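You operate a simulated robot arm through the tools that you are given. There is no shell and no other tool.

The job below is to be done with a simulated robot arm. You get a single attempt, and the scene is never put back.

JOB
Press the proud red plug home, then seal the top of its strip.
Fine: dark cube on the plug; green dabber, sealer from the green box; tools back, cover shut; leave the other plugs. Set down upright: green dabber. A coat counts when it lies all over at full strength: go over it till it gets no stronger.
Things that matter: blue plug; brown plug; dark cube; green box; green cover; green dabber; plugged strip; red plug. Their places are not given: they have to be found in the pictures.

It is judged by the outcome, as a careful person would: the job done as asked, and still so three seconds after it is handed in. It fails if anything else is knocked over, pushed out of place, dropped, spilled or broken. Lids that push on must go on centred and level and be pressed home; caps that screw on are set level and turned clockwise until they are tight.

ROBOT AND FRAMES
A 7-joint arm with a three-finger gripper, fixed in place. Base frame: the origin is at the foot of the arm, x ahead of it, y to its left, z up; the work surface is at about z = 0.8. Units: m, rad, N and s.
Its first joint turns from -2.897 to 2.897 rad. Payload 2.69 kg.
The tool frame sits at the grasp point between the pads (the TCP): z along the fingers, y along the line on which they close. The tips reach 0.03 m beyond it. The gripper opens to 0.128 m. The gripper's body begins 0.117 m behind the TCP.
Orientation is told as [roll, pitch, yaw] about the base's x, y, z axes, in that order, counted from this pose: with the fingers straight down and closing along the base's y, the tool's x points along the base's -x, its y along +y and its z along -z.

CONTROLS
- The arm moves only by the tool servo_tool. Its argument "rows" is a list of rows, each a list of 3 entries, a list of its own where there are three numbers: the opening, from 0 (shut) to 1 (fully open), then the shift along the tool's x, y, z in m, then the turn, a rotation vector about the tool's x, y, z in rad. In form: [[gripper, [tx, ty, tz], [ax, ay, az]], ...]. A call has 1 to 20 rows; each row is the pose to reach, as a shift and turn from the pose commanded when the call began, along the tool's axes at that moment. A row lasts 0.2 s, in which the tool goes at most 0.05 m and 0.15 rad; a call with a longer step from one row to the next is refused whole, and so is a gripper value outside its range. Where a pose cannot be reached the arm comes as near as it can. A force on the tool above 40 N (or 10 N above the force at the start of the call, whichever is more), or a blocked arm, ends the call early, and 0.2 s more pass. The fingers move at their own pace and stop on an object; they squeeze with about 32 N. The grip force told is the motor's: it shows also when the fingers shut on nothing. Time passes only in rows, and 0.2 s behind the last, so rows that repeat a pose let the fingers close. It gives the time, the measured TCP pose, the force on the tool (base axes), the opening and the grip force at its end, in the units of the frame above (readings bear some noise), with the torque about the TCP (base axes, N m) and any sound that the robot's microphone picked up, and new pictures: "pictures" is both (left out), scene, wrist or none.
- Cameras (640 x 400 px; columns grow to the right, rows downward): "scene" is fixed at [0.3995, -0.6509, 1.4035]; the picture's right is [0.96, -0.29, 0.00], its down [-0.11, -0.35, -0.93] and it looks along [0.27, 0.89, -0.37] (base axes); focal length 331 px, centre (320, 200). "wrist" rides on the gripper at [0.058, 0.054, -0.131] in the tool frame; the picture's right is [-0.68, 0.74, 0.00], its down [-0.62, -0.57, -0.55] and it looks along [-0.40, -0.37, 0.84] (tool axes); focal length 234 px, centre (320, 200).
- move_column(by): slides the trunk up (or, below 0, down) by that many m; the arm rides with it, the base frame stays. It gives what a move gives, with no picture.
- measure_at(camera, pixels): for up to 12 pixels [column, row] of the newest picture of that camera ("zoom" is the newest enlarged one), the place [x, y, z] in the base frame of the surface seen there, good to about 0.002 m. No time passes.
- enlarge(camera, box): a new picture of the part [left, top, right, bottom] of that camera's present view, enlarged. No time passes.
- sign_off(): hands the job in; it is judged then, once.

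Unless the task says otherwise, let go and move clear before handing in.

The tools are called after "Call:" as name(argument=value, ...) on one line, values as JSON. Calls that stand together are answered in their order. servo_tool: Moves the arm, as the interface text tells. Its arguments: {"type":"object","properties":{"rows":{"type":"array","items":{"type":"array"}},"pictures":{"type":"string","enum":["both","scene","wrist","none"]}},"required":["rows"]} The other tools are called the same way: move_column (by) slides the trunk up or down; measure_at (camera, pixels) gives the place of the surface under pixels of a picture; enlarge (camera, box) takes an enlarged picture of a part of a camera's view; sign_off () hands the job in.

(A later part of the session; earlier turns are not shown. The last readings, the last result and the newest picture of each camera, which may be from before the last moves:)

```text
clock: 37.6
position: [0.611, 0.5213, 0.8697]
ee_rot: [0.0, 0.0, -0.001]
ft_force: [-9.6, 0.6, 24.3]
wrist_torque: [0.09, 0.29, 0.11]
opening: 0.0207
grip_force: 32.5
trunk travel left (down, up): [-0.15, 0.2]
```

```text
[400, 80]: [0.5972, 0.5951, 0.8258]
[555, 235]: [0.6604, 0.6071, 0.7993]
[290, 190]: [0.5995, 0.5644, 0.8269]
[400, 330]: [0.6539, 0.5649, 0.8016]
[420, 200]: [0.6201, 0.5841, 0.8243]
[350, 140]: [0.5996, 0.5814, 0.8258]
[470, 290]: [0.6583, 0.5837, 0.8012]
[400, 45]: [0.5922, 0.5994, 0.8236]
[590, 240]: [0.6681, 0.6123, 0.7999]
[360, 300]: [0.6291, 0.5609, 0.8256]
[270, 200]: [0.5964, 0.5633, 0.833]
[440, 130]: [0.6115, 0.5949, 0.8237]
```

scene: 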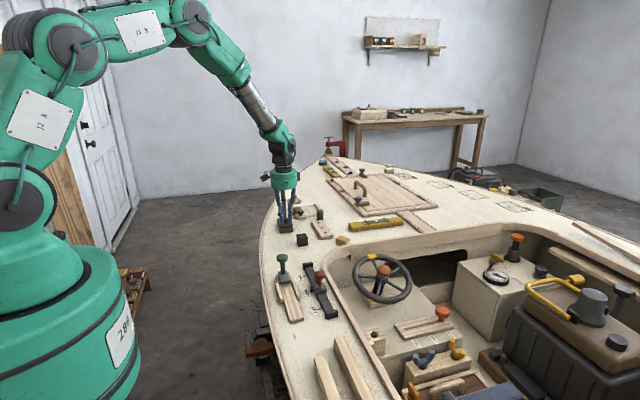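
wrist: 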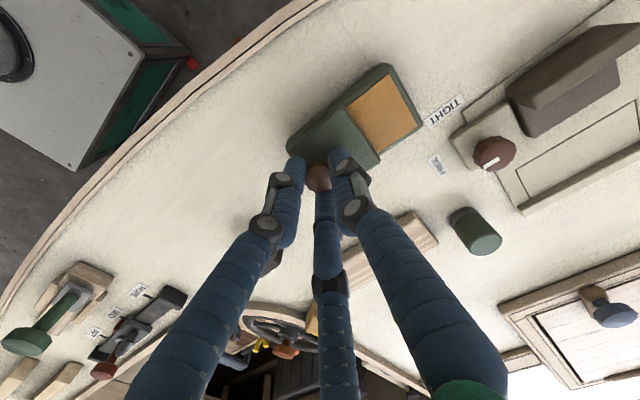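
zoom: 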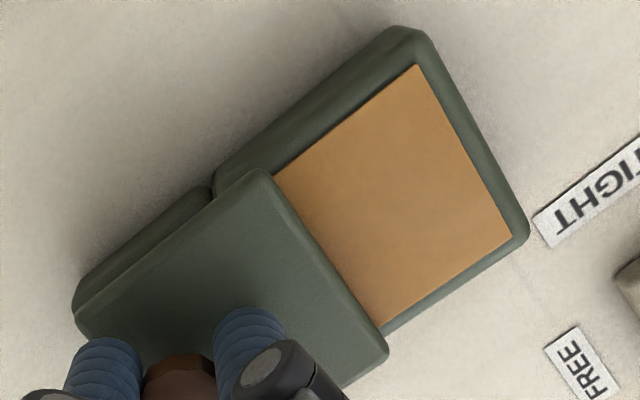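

The pad (z≈0.825) spans x 0.595–0.632, y up to 0.598, with the cover's edge at y≈0.562. I'll try pulling the cover several mm more with less press.

Call:
servo_tool(rows=[[0, [0.001, 0, -0.001], [0, 0, 0]], [0, [0.001, -0.003, -0.001], [0, 0, 0]], [0, [0.001, -0.006, -0.001], [0, 0, 0]], [0, [0.001, -0.008, -0.001], [0, 0, 0]], [0, [0.001, -0.01, -0.001], [0, 0, 0]]], pictures="both")

Call:
enlarge(camera="wrist", box=[280, 55, 440, 175])

Call:
enlarge(camera="scene", box=[265, 200, 313, 240])

```text
clock: 38.8
position: [0.611, 0.5119, 0.8703]
ee_rot: [0.0, 0.001, 0.001]
ft_force: [4.6, 0.2, 9.7]
wrist_torque: [0.02, -0.1, -0.01]
opening: 0.0208
grip_force: 31.7
trunk travel left (down, up): [-0.15, 0.2]
```

scene: 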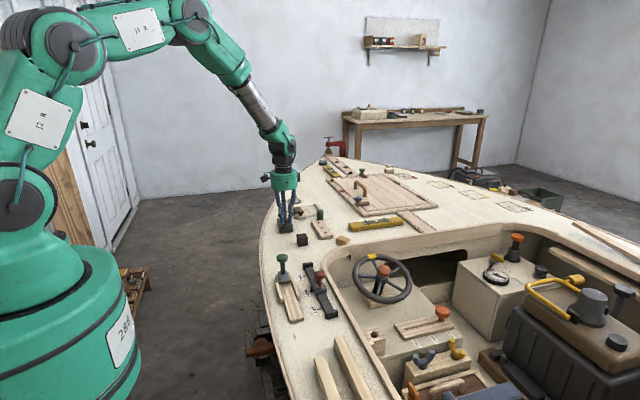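
wrist: 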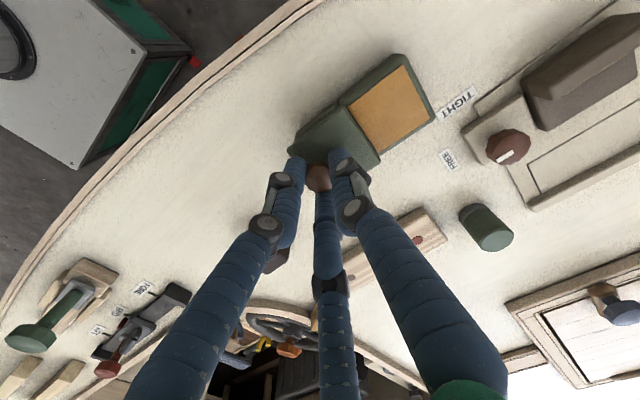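

```text
3.33 times, centred on (360, 115) of wrist
```

zoom: 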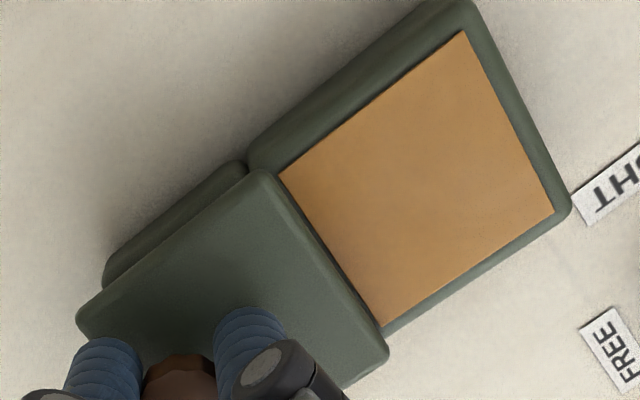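

```text
10.00 times, centred on (289, 220) of scene
```

zoom: 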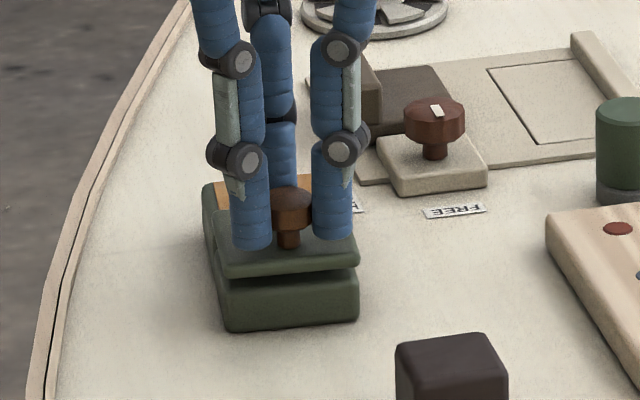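

The pad is uncovered almost entirely. I'll release the knob, rise, and take a look at the pad and dabber.

Call:
servo_tool(rows=[[0, [0, 0, -0.0008], [0, 0, 0]], [0.3, [0, 0, -0.0008], [0, 0, 0]], [0.5, [0, 0, -0.0008], [0, 0, 0]], [0.5, [0, 0, -0.03], [0, 0, 0]], [0.5, [0, 0, -0.06], [0, 0, 0]], [0.7, [-0.03, 0.02, -0.09], [0, 0, 0]], [1, [-0.06, 0.04, -0.1], [0, 0, 0]], [1, [-0.09, 0.06, -0.1], [0, 0, 0]]], pictures="both")

Call:
enlarge(camera="scene", box=[272, 205, 336, 245])

```text
clock: 40.6
position: [0.7037, 0.5725, 0.9693]
ee_rot: [-0.002, 0.003, 0.002]
ft_force: [-0.4, -0.7, -0.4]
wrist_torque: [0.06, -0.02, -0.01]
opening: 0.128
grip_force: 0.1
trunk travel left (down, up): [-0.15, 0.2]
```

scene: 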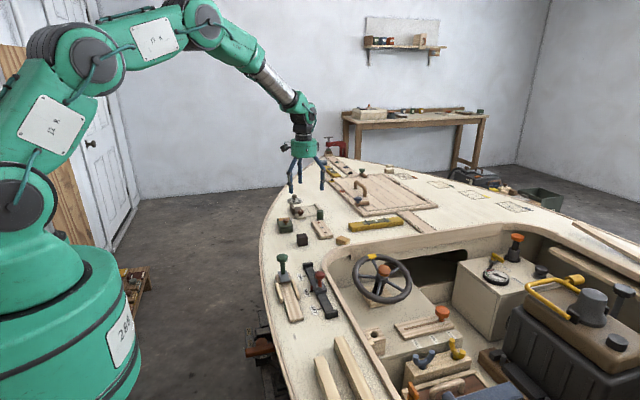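
wrist: 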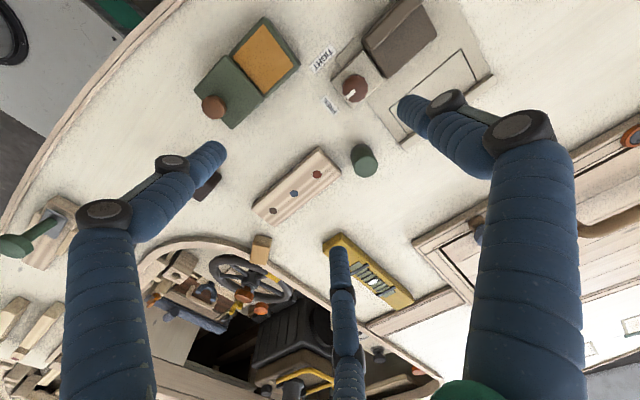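

```text
10.00 times, centred on (304, 225) of scene
```

zoom: 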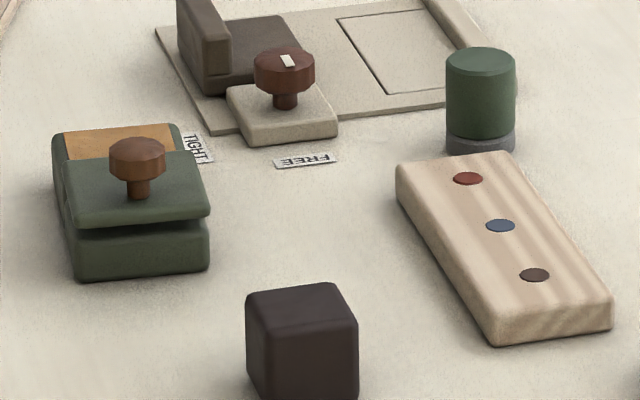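

The cover stays open with the pad exposed (115,140). Now the dabber: I'll zoom on it in the wrist view (363,160) and measure it precisely.

Call:
enlarge(camera="wrist", box=[333, 130, 397, 190])

Call:
measure_at(camera="zoom", pixels=[[310, 210], [240, 160], [340, 150], [400, 210], [320, 270], [250, 220], [230, 120], [200, 180], [300, 110], [260, 250], [380, 250], [320, 200]])

Call:
enlarge(camera="scene", box=[308, 200, 332, 224])

Call:
measure_at(camera="zoom", pixels=[[320, 150], [270, 165], [375, 165], [322, 190], [320, 133], [320, 230], [275, 230], [370, 230], [320, 285], [270, 280], [370, 280], [320, 300]])

```text
6.67 times, centred on (365, 160) of wrist
```

zoom: 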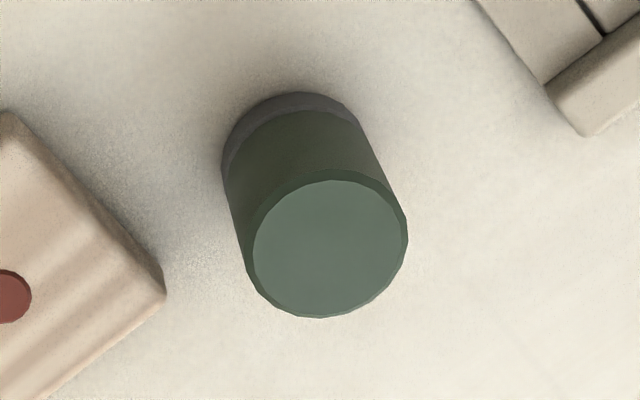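

```text
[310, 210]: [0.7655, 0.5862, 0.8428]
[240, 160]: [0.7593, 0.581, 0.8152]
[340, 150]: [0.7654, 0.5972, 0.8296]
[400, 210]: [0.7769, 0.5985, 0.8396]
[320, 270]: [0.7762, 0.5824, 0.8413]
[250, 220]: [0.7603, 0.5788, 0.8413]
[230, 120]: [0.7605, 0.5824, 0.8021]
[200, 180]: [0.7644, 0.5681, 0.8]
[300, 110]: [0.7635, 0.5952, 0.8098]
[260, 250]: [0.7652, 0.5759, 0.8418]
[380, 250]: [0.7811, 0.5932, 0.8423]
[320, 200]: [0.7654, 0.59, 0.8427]
```

```text
16.00 times, centred on (320, 212) of scene
```

zoom: 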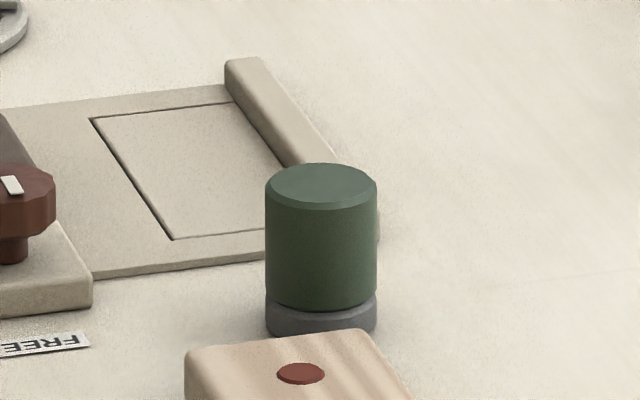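

```text
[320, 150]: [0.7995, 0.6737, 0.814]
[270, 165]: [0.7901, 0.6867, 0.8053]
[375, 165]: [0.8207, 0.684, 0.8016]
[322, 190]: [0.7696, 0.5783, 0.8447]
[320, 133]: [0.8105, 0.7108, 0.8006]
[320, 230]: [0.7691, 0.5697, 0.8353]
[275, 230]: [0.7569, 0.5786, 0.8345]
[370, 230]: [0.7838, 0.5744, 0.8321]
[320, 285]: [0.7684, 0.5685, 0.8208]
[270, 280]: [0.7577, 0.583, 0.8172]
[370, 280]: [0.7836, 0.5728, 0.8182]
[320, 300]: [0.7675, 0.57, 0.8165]
```

The dabber is about r 15.5 mm, centred at (0.772,0.586), z 0.801–0.843. I'll move above it and descend partway with the fingers at half opening.

Call:
servo_tool(rows=[[0.7, [-0.035, 0.007, 0], [0, 0, 0]], [0.6, [-0.0695, 0.014, 0.01], [0, 0, 0]], [0.6, [-0.0695, 0.014, 0.05], [0, 0, 0]], [0.6, [-0.0695, 0.014, 0.08], [0, 0, 0]], [0.6, [-0.0695, 0.014, 0.08], [0, 0, 0]]], pictures="both")

Call:
enlarge(camera="wrist", box=[240, 110, 400, 230])

Call:
enlarge(camera="scene", box=[296, 185, 344, 225])

```text
clock: 41.8
position: [0.772, 0.5868, 0.8897]
ee_rot: [0.0, -0.001, 0.001]
ft_force: [1.1, 0.5, 0.0]
wrist_torque: [-0.03, 0.05, -0.01]
opening: 0.0767
grip_force: 0.1
trunk travel left (down, up): [-0.15, 0.2]
```

scene: 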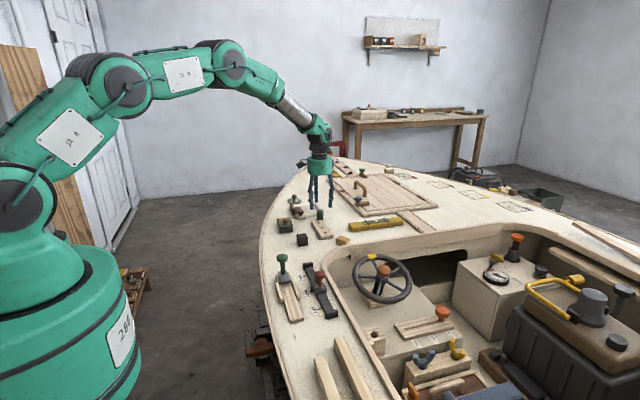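
wrist: 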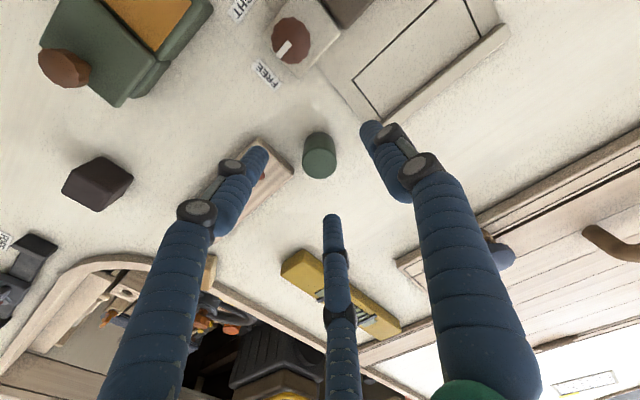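

```text
3.33 times, centred on (320, 170) of wrist
```

zoom: 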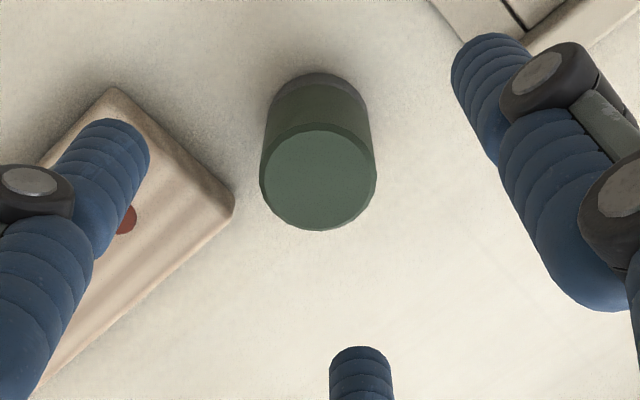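

```text
10.00 times, centred on (320, 205) of scene
```

zoom: 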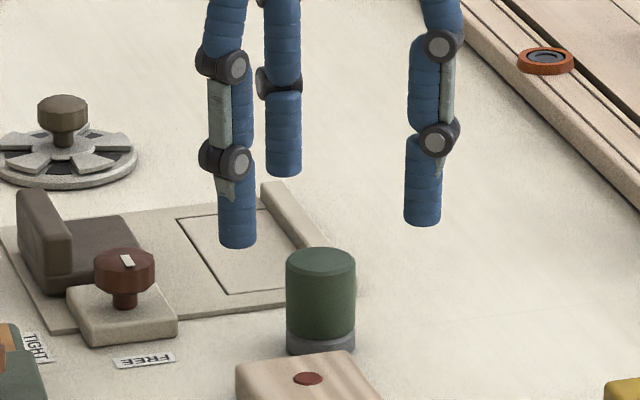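

The dabber is well centred. I'll descend to grip height (tips at z≈0.818) and close on it.

Call:
servo_tool(rows=[[0.6, [0, 0, 0.02], [0, 0, 0]], [0.6, [0, 0, 0.038], [0, 0, 0]], [0.45, [0, 0, 0.042], [0, 0, 0]], [0.3, [0, 0, 0.042], [0, 0, 0]], [0.15, [0, 0, 0.042], [0, 0, 0]], [0.0, [0, 0, 0.042], [0, 0, 0]], [0.0, [0, 0, 0.042], [0, 0, 0]]], pictures="both")

Call:
enlarge(camera="scene", box=[296, 185, 344, 225])

```text
clock: 43.4
position: [0.7692, 0.5863, 0.8478]
ee_rot: [0.0, -0.001, 0.0]
ft_force: [0.7, -0.7, 0.6]
wrist_torque: [0.01, 0.0, 0.01]
opening: 0.028
grip_force: 32.5
trunk travel left (down, up): [-0.15, 0.2]
```

scene: 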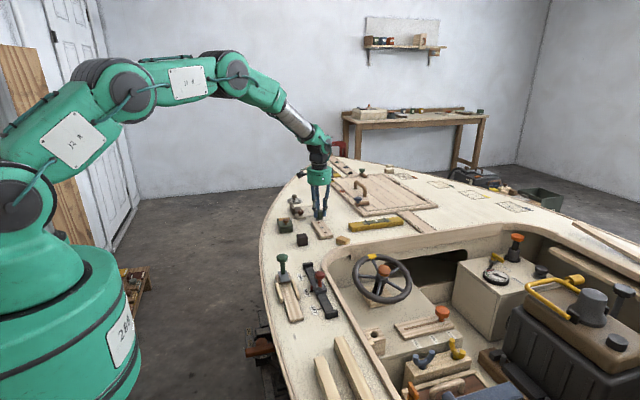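
wrist: 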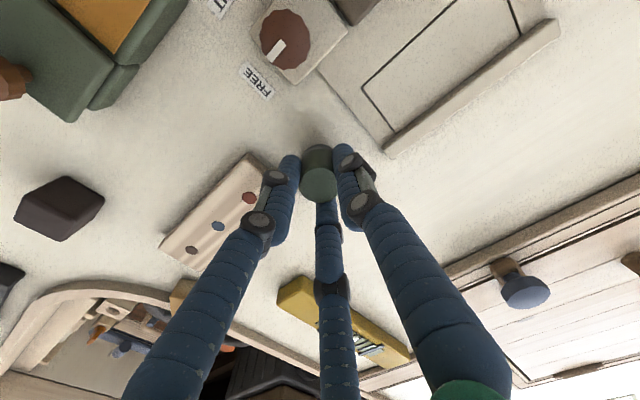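

```text
10.00 times, centred on (320, 205) of scene
```

zoom: 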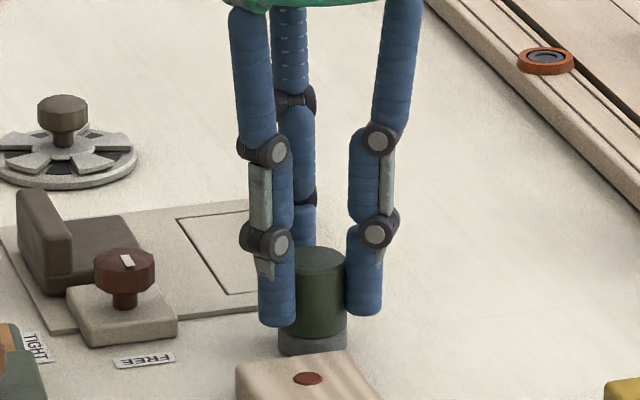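

The dabber is held (opening 0.028, i.e. r≈14 mm). I'll lift it to z≈0.95 and carry it over the pad at about (0.613,0.578).

Call:
servo_tool(rows=[[0, [0, 0, -0.03], [0, 0, 0]], [0, [0, 0, -0.065], [0, 0, 0]], [0, [0, 0, -0.1], [0, 0, 0]], [0, [0.04, -0.002, -0.1], [0, 0, 0]], [0, [0.08, -0.004, -0.1], [0, 0, 0]], [0, [0.12, -0.006, -0.1], [0, 0, 0]], [0, [0.158, -0.008, -0.1], [0, 0, 0]], [0, [0.158, -0.008, -0.08], [0, 0, 0]], [0, [0.158, -0.008, -0.06], [0, 0, 0]], [0, [0.158, -0.008, -0.06], [0, 0, 0]]], pictures="both")

Call:
enlarge(camera="scene", box=[265, 190, 325, 240])

Call:
enlarge(camera="wrist", box=[240, 90, 400, 210])

```text
clock: 45.6
position: [0.6137, 0.5823, 0.9085]
ee_rot: [0.0, 0.001, 0.0]
ft_force: [0.5, 0.0, -0.6]
wrist_torque: [0.0, 0.07, -0.01]
opening: 0.0277
grip_force: 32.5
trunk travel left (down, up): [-0.15, 0.2]
```

scene: 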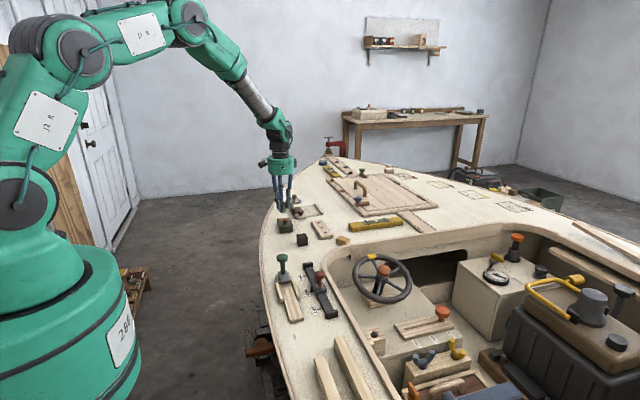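
wrist: 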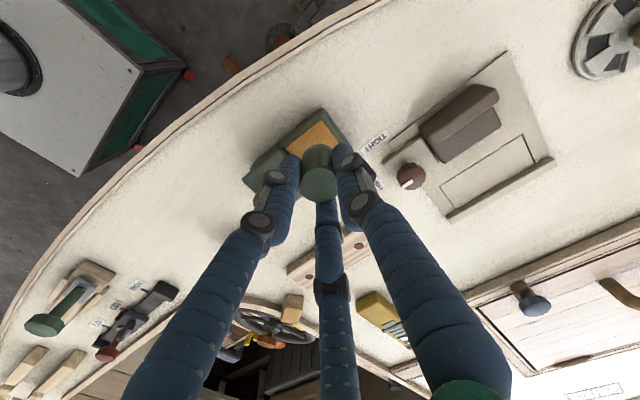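

```text
8.00 times, centred on (295, 215) of scene
```

zoom: 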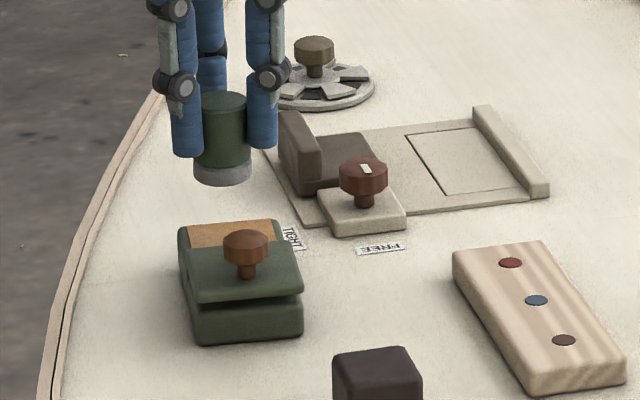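

```text
3.33 times, centred on (320, 150) of wrist
```

zoom: 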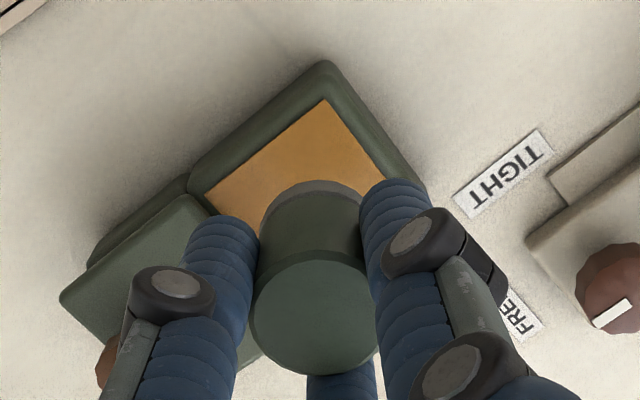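

The dabber hangs above the pad. I'll measure the pad corners and the dabber's top to line up.

Call:
measure_at(camera="zoom", pixels=[[325, 108], [215, 195], [380, 175], [290, 150], [250, 200], [315, 315], [255, 305], [377, 305], [315, 375], [325, 70], [205, 200]])

Call:
enlarge(camera="scene", box=[265, 190, 325, 240])

Call:
measure_at(camera="zoom", pixels=[[222, 172], [198, 170], [248, 168], [222, 182], [222, 130], [195, 235], [270, 232], [225, 235], [190, 265], [240, 275], [246, 240], [195, 318]])

```text
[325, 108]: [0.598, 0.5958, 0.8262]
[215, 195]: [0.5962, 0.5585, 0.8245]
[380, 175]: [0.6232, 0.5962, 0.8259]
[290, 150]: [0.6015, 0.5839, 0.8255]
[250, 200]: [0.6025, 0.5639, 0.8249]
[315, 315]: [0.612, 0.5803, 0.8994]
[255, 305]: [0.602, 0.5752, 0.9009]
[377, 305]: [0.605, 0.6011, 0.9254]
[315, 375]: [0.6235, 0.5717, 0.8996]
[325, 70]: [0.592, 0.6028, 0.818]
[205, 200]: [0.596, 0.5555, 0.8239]
```

```text
8.00 times, centred on (295, 215) of scene
```

zoom: 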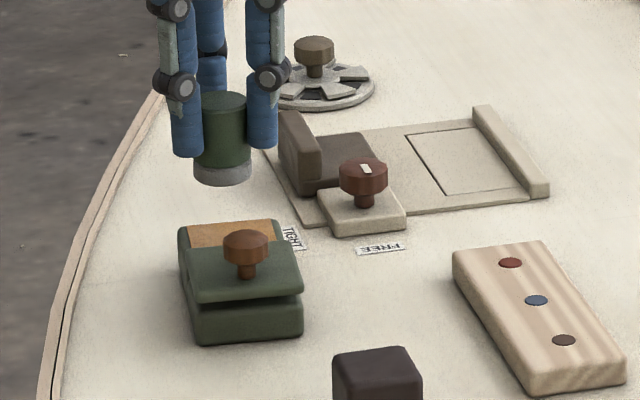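

```text
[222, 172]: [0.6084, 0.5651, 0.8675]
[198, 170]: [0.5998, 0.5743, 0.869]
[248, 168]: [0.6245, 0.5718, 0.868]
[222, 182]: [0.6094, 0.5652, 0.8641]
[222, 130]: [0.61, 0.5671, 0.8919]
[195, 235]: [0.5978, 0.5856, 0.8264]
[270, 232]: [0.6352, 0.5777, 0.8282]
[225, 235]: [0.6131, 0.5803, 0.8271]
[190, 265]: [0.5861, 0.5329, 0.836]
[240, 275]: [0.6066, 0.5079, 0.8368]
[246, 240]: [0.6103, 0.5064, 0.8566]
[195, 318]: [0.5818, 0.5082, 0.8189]
```

The dabber centre is at ≈(0.612,0.580) over the pad centre (0.6145,0.577). I'll lower it to near the pad, then press lightly.

Call:
servo_tool(rows=[[0, [-0.002, -0.002, 0.015], [0, 0, 0]], [0, [-0.002, -0.002, 0.03], [0, 0, 0]], [0, [-0.002, -0.002, 0.034], [0, 0, 0]], [0, [-0.002, -0.002, 0.0355], [0, 0, 0]], [0, [-0.002, -0.002, 0.0365], [0, 0, 0]], [0, [-0.002, -0.002, 0.0365], [0, 0, 0]]], pictures="both")

Call:
enlarge(camera="scene", box=[265, 195, 325, 245])

```text
clock: 47.0
position: [0.6149, 0.576, 0.8732]
ee_rot: [0.003, -0.003, 0.002]
ft_force: [-4.4, 1.0, 19.7]
wrist_torque: [0.03, 0.22, 0.0]
opening: 0.0282
grip_force: 31.5
trunk travel left (down, up): [-0.15, 0.2]
```

scene: 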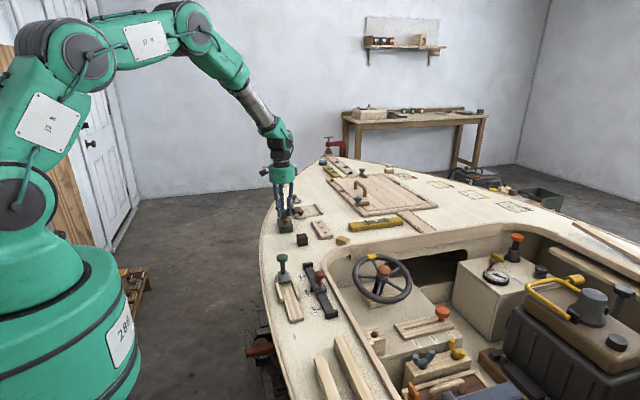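
wrist: 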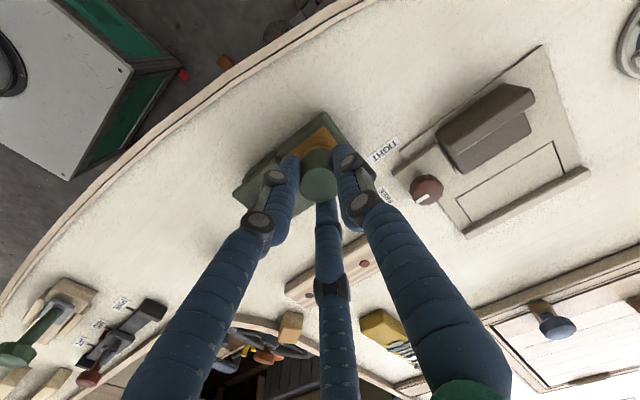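

```text
8.00 times, centred on (295, 220) of scene
```

zoom: 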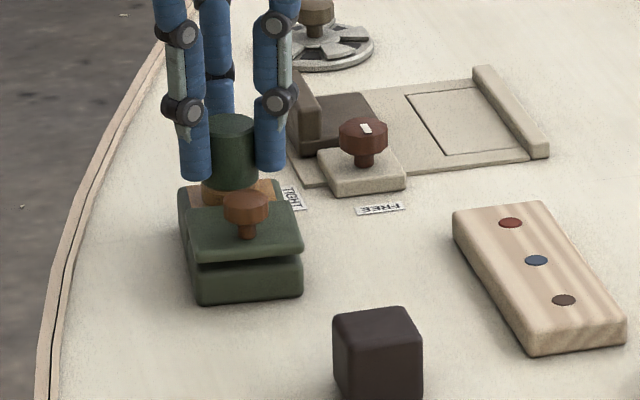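

The dabber's foot is now amber (zoom (225,190)), so it's loaded. I'll lift off and carry it over to the strip, and check nearby obstacles.

Call:
servo_tool(rows=[[0, [0, 0, -0.003], [0, 0, 0]], [0, [0, 0, -0.03], [0, 0, 0]], [0, [0, 0, -0.06], [0, 0, 0]], [0, [-0.03, -0.02, -0.06], [0, 0, 0]], [0, [-0.065, -0.05, -0.06], [0, 0, 0]], [0, [-0.1, -0.08, -0.06], [0, 0, 0]], [0, [-0.133, -0.1, -0.06], [0, 0, 0]], [0, [-0.133, -0.1, -0.04], [0, 0, 0]], [0, [-0.133, -0.1, -0.02], [0, 0, 0]], [0, [-0.133, -0.1, -0.02], [0, 0, 0]]], pictures="both")

Call:
enlarge(camera="scene", box=[285, 195, 365, 255])

Call:
measure_at(camera="zoom", pixels=[[500, 320], [470, 345], [530, 345], [310, 200], [310, 215], [285, 210], [335, 210], [310, 180], [420, 290], [350, 290], [250, 170], [230, 150]])

```text
clock: 49.2
position: [0.747, 0.4763, 0.8898]
ee_rot: [0.001, 0.0, 0.002]
ft_force: [0.1, 0.0, 0.3]
wrist_torque: [-0.02, 0.0, 0.02]
opening: 0.028
grip_force: 31.9
trunk travel left (down, up): [-0.15, 0.2]
```

scene: 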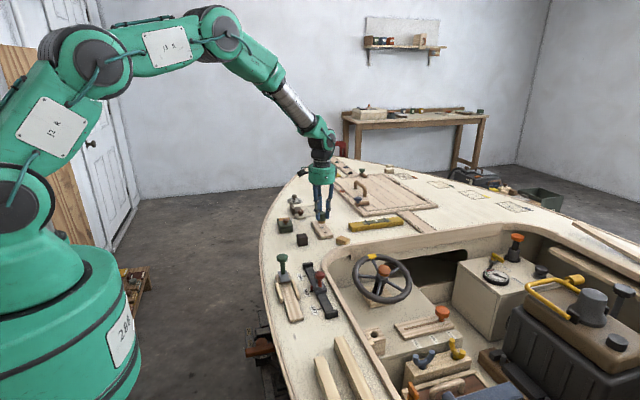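
wrist: 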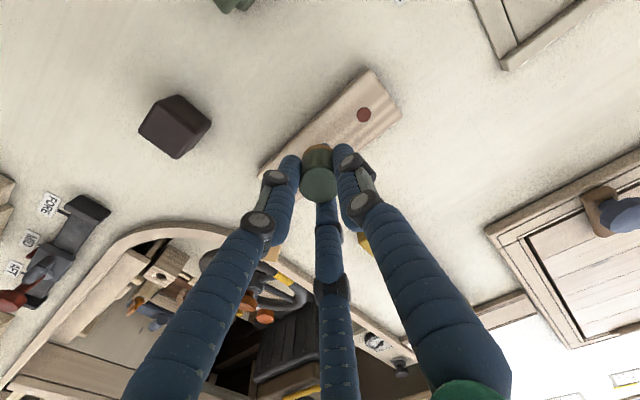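

```text
6.67 times, centred on (325, 225) of scene
```

zoom: 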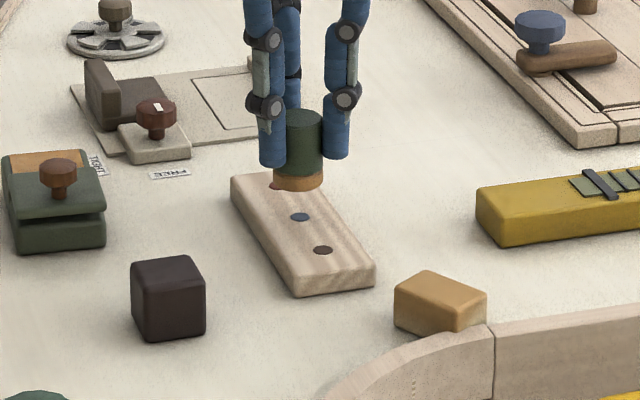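

```text
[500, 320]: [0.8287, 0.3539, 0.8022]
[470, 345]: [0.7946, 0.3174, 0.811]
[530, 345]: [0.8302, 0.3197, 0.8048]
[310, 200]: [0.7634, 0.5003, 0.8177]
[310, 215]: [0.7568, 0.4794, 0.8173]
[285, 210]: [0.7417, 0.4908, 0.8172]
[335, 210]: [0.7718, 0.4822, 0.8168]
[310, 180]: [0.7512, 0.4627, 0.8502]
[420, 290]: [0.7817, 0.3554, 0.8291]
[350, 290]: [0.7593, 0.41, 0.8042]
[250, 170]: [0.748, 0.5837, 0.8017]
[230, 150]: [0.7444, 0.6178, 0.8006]
```

The strip top is at z≈0.8175 and the path is clear. I'll do a first test dab at the strip's +y end (0.737,0.535) and look at the result.

Call:
servo_tool(rows=[[0, [0.006, 0.03, 0], [0, 0, 0]], [0, [0.012, 0.059, 0], [0, 0, 0]], [0, [0.012, 0.059, 0.015], [0, 0, 0]], [0, [0.012, 0.059, 0.023], [0, 0, 0]], [0, [0.012, 0.059, 0.025], [0, 0, 0]], [0, [0.012, 0.059, 0.026], [0, 0, 0]], [0, [0.012, 0.059, 0.0265], [0, 0, 0]]], pictures="scene")

Call:
enlarge(camera="scene", box=[296, 195, 344, 245])

```text
clock: 50.8
position: [0.7354, 0.5351, 0.8647]
ee_rot: [-0.001, 0.001, 0.002]
ft_force: [0.3, -0.4, -0.6]
wrist_torque: [0.0, 0.03, 0.01]
opening: 0.0277
grip_force: 31.6
trunk travel left (down, up): [-0.15, 0.2]
```

scene: 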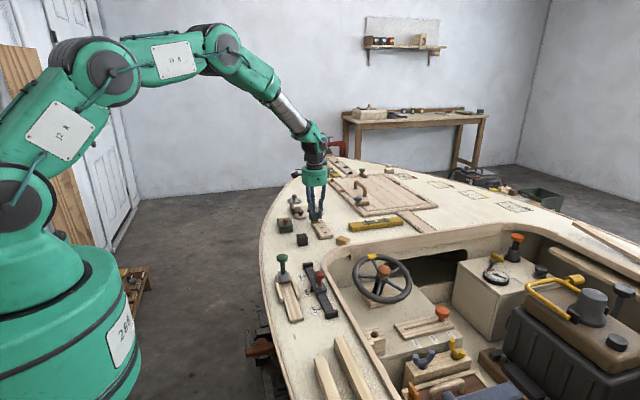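

```text
8.00 times, centred on (320, 220) of scene
```

zoom: 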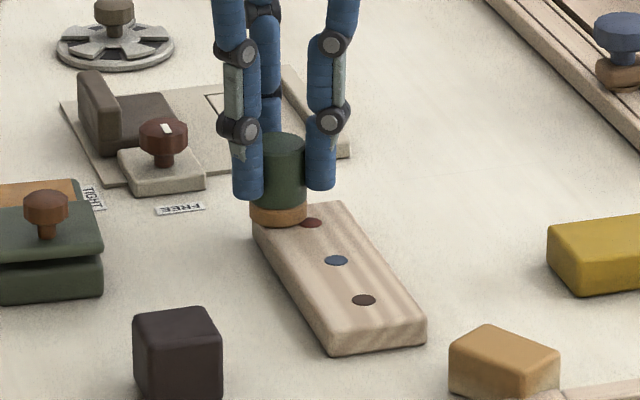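

No contact yet. I'll lower in half-millimetre steps until a few newtons.

Call:
servo_tool(rows=[[0, [0, 0, 0.0005], [0, 0, 0]], [0, [0, 0, 0.001], [0, 0, 0]], [0, [0, 0, 0.001], [0, 0, 0]]], pictures="none")

```text
clock: 51.6
position: [0.7362, 0.5355, 0.8661]
ee_rot: [0.002, -0.002, 0.001]
ft_force: [-1.0, 2.1, 5.4]
wrist_torque: [0.08, 0.0, 0.03]
opening: 0.0277
grip_force: 32.3
trunk travel left (down, up): [-0.15, 0.2]
```

Contact at 5.4 N. I'll lift off and look at the mark.

Call:
servo_tool(rows=[[0, [0, 0, -0.004], [0, 0, 0]], [0, [0, 0, -0.03], [0, 0, 0]], [0, [0.0, 0.02, -0.05], [0, 0, 0]], [0, [0.0, 0.05, -0.06], [0, 0, 0]]], pictures="both")

Call:
enlarge(camera="scene", box=[296, 205, 344, 245])

```text
clock: 52.6
position: [0.7395, 0.5853, 0.9238]
ee_rot: [0.001, 0.003, 0.0]
ft_force: [-0.2, -0.6, -0.9]
wrist_torque: [-0.01, 0.0, 0.0]
opening: 0.0278
grip_force: 31.5
trunk travel left (down, up): [-0.15, 0.2]
```

scene: 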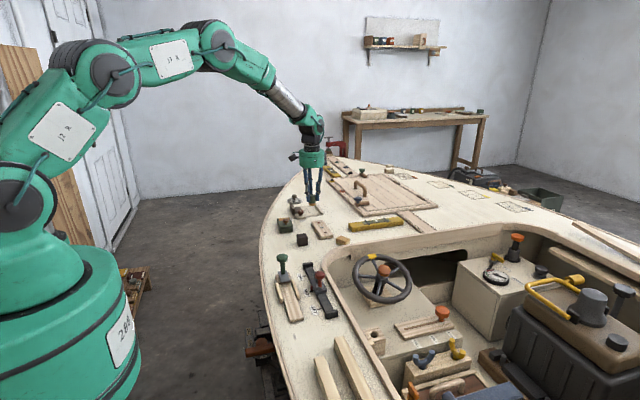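
wrist: 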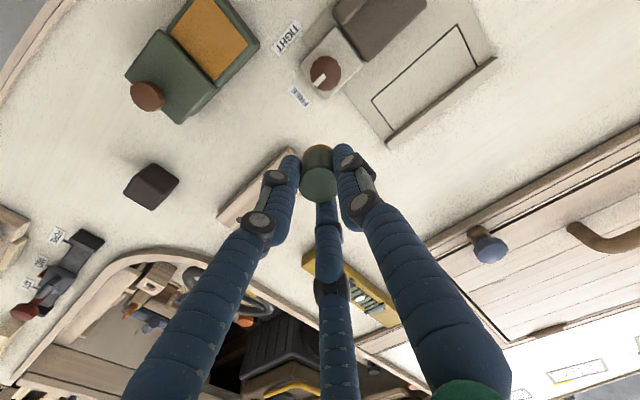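

```text
10.00 times, centred on (320, 225) of scene
```

zoom: 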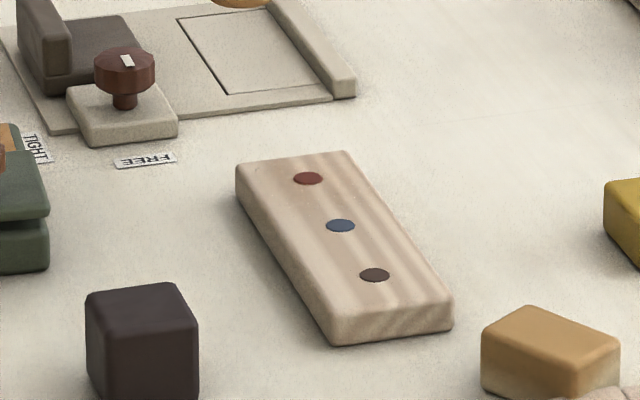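

I can't see a clear mark. I'll zoom in further on the strip's end.

Call:
enlarge(camera="scene", box=[308, 216, 340, 242])

Call:
enlarge(camera="wrist", box=[200, 130, 320, 230])

```text
15.38 times, centred on (324, 229) of scene
```

zoom: 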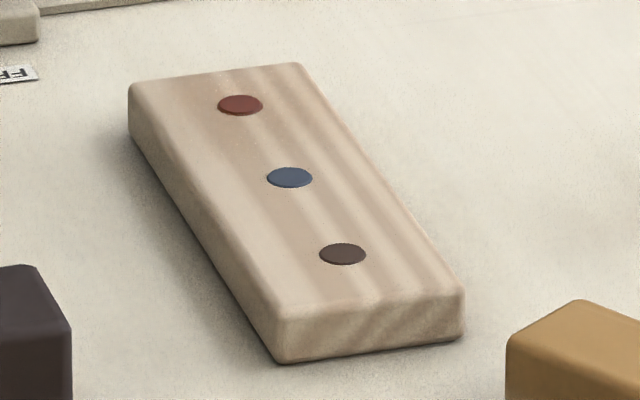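

```text
4.00 times, centred on (260, 180) of wrist
```

zoom: 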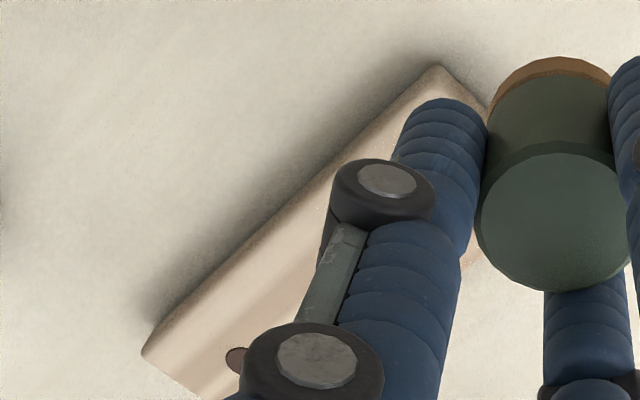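

There may be a faint tan tint at the +y end, so the coat builds slowly. I'll try a slow stroke along the −x side of the strip with light pressure, then compare.

Call:
servo_tool(rows=[[0, [0, -0.03, 0.02], [0, 0, 0]], [0, [0, -0.05, 0.045], [0, 0, 0]], [0, [0, -0.05, 0.058], [0, 0, 0]], [0, [0, -0.05, 0.0605], [0, 0, 0]], [0, [0, -0.06, 0.0605], [0, 0, 0]], [0, [0, -0.07, 0.0605], [0, 0, 0]], [0, [0, -0.08, 0.0605], [0, 0, 0]], [0, [0, -0.09, 0.0605], [0, 0, 0]]], pictures="none")

```text
clock: 54.4
position: [0.7341, 0.4965, 0.8647]
ee_rot: [-0.001, 0.001, 0.002]
ft_force: [-1.2, -0.5, 1.4]
wrist_torque: [-0.05, 0.01, -0.03]
opening: 0.0277
grip_force: 32.0
trunk travel left (down, up): [-0.15, 0.2]
```

Contact force is light (1.4 N). I'll press 0.7 mm more and continue the stroke to the −y end.

Call:
servo_tool(rows=[[0, [0, 0, 0.0007], [0, 0, 0]], [0, [0, -0.01, 0.0007], [0, 0, 0]], [0, [0, -0.02, 0.0007], [0, 0, 0]], [0, [0, -0.03, 0.0007], [0, 0, 0]], [0, [0, -0.04, 0.0007], [0, 0, 0]], [0, [0, -0.05, 0.0007], [0, 0, 0]], [0, [0, -0.06, 0.0007], [0, 0, 0]], [0, [0, -0.07, 0.0007], [0, 0, 0]], [0, [0, -0.077, 0.0007], [0, 0, 0]]], pictures="both")

Call:
enlarge(camera="scene", box=[308, 216, 340, 242])

```text
clock: 56.4
position: [0.7364, 0.4178, 0.8652]
ee_rot: [-0.001, -0.002, -0.001]
ft_force: [0.5, 1.3, 11.3]
wrist_torque: [0.13, -0.05, -0.03]
opening: 0.0279
grip_force: 31.9
trunk travel left (down, up): [-0.15, 0.2]
```

scene: 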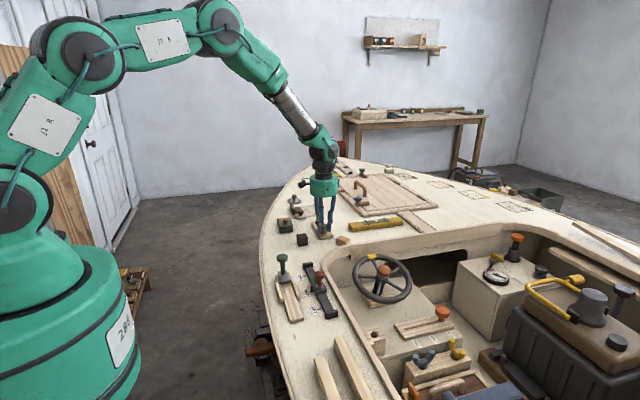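
wrist: 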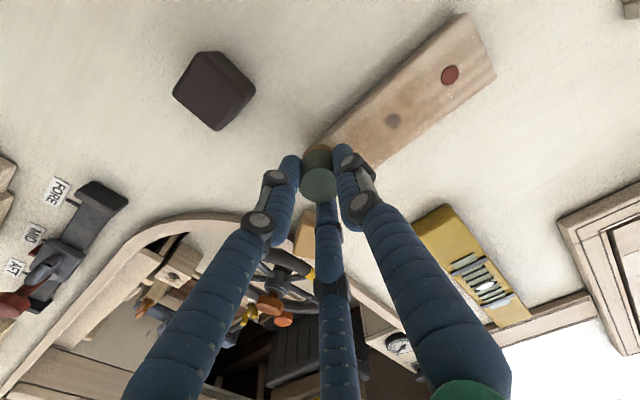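

```text
15.38 times, centred on (324, 229) of scene
```

zoom: 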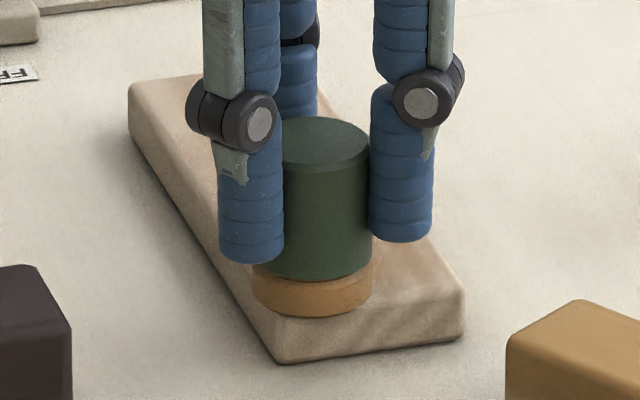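

The stroke tints the strip amber-brown and the strip stayed put. I'll continue: slide across to the +x side and stroke back toward +y.

Call:
servo_tool(rows=[[0, [-0.008, 0, 0], [0, 0, 0]], [0, [-0.016, 0, 0], [0, 0, 0]], [0, [-0.024, 0, 0], [0, 0, 0]], [0, [-0.024, 0.01, 0], [0, 0, 0]], [0, [-0.024, 0.02, 0], [0, 0, 0]], [0, [-0.024, 0.03, 0], [0, 0, 0]], [0, [-0.024, 0.04, 0], [0, 0, 0]], [0, [-0.024, 0.05, 0], [0, 0, 0]], [0, [-0.024, 0.06, 0], [0, 0, 0]], [0, [-0.024, 0.07, 0], [0, 0, 0]], [0, [-0.024, 0.08, 0], [0, 0, 0]], [0, [-0.024, 0.09, 0], [0, 0, 0]], [0, [-0.024, 0.1, 0], [0, 0, 0]], [0, [-0.024, 0.11, 0], [0, 0, 0]], [0, [-0.024, 0.117, 0], [0, 0, 0]]], pictures="both")

Call:
enlarge(camera="scene", box=[308, 216, 340, 242])

```text
clock: 59.6
position: [0.76, 0.5335, 0.8643]
ee_rot: [-0.001, -0.001, 0.001]
ft_force: [1.5, -6.5, 22.1]
wrist_torque: [-0.31, -0.03, 0.04]
opening: 0.0278
grip_force: 32.4
trunk travel left (down, up): [-0.15, 0.2]
```

scene: 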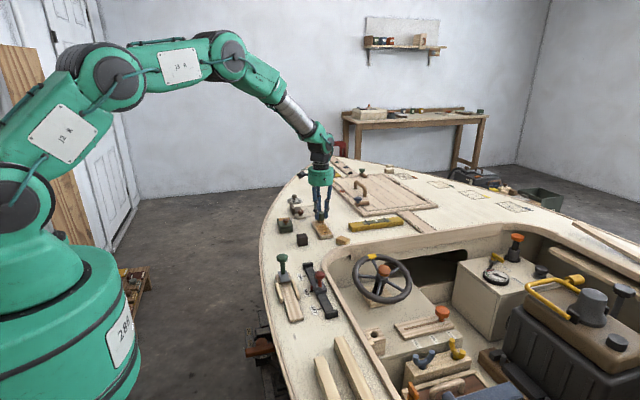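
wrist: 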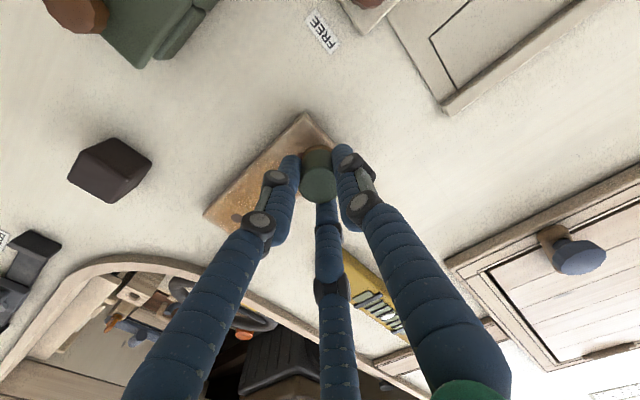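

```text
15.38 times, centred on (324, 229) of scene
```

zoom: 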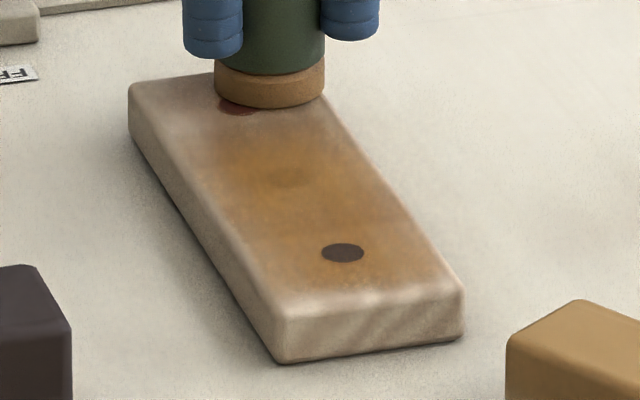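

The coat is building: the middle is brown-amber, while edges and ends are paler. Force rose to 22 N, so I'll ease it slightly and do a wider pass: across the +y end, then along the −x edge.

Call:
servo_tool(rows=[[0, [-0.003, 0.004, -0.0008], [0, 0, 0]], [0, [-0.005, 0.004, -0.0008], [0, 0, 0]], [0, [0.003, 0.004, -0.0008], [0, 0, 0]], [0, [0.011, 0.004, -0.0008], [0, 0, 0]], [0, [0.019, 0.004, -0.0008], [0, 0, 0]], [0, [0.028, 0.004, -0.0008], [0, 0, 0]], [0, [0.028, -0.006, -0.0008], [0, 0, 0]], [0, [0.028, -0.016, -0.0008], [0, 0, 0]], [0, [0.028, -0.026, -0.0008], [0, 0, 0]], [0, [0.028, -0.036, -0.0008], [0, 0, 0]], [0, [0.028, -0.046, -0.0008], [0, 0, 0]], [0, [0.028, -0.056, -0.0006], [0, 0, 0]], [0, [0.028, -0.066, -0.0005], [0, 0, 0]], [0, [0.028, -0.076, -0.0004], [0, 0, 0]], [0, [0.028, -0.086, -0.0003], [0, 0, 0]], [0, [0.028, -0.096, -0.0002], [0, 0, 0]], [0, [0.028, -0.106, -0.0001], [0, 0, 0]], [0, [0.028, -0.116, 0], [0, 0, 0]], [0, [0.028, -0.121, 0], [0, 0, 0]]], pictures="both")

Call:
enlarge(camera="scene", box=[308, 216, 340, 242])

```text
clock: 63.6
position: [0.7336, 0.4139, 0.8636]
ee_rot: [0.0, -0.001, -0.001]
ft_force: [0.2, 3.8, 17.0]
wrist_torque: [0.25, -0.05, 0.01]
opening: 0.0274
grip_force: 32.0
trunk travel left (down, up): [-0.15, 0.2]
```

scene: 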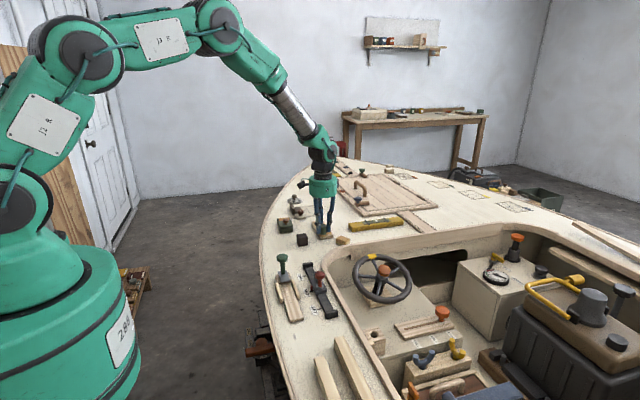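
wrist: 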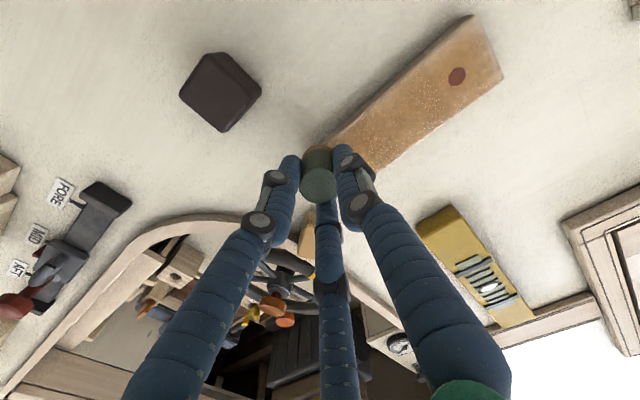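

```text
15.38 times, centred on (324, 229) of scene
```

zoom: 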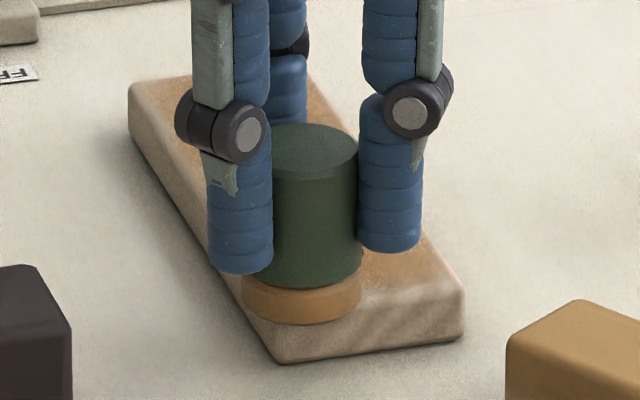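

The coat spreads and strip stays in place. I'll sweep across the −y end and stroke back along the +x edge.

Call:
servo_tool(rows=[[0, [-0.009, -0.001, 0], [0, 0, 0]], [0, [-0.018, -0.001, 0], [0, 0, 0]], [0, [-0.027, -0.001, 0], [0, 0, 0]], [0, [-0.033, -0.001, 0], [0, 0, 0]], [0, [-0.033, 0.008, -0.0001], [0, 0, 0]], [0, [-0.033, 0.018, -0.0002], [0, 0, 0]], [0, [-0.033, 0.028, -0.0003], [0, 0, 0]], [0, [-0.033, 0.038, -0.0004], [0, 0, 0]], [0, [-0.033, 0.048, -0.0005], [0, 0, 0]], [0, [-0.033, 0.058, -0.0006], [0, 0, 0]], [0, [-0.033, 0.068, -0.0007], [0, 0, 0]], [0, [-0.033, 0.078, -0.0008], [0, 0, 0]], [0, [-0.033, 0.088, -0.0008], [0, 0, 0]], [0, [-0.033, 0.098, -0.0008], [0, 0, 0]], [0, [-0.033, 0.108, -0.0008], [0, 0, 0]], [0, [-0.033, 0.118, -0.0008], [0, 0, 0]], [0, [-0.033, 0.125, -0.0008], [0, 0, 0]]], pictures="both")

Call:
enlarge(camera="scene", box=[308, 216, 340, 242])

```text
clock: 67.2
position: [0.764, 0.5421, 0.8639]
ee_rot: [0.001, -0.001, -0.001]
ft_force: [0.1, -0.2, 0.4]
wrist_torque: [0.01, -0.01, 0.0]
opening: 0.0274
grip_force: 32.0
trunk travel left (down, up): [-0.15, 0.2]
```

scene: 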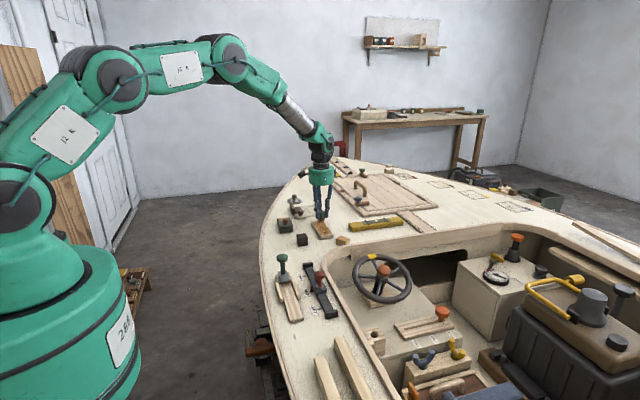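
wrist: 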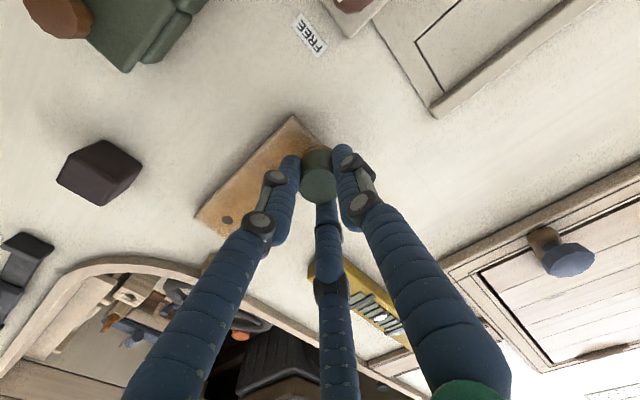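

```text
15.38 times, centred on (324, 229) of scene
```

zoom: 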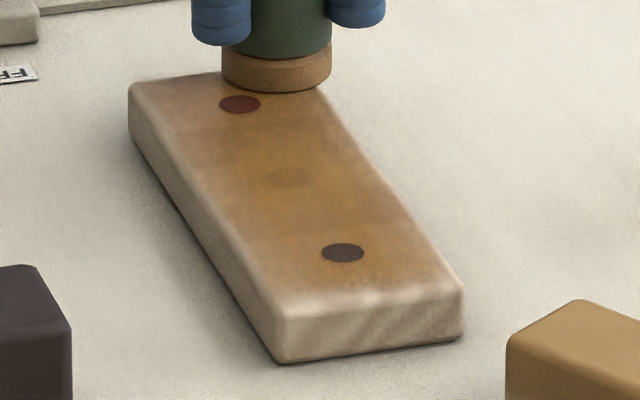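

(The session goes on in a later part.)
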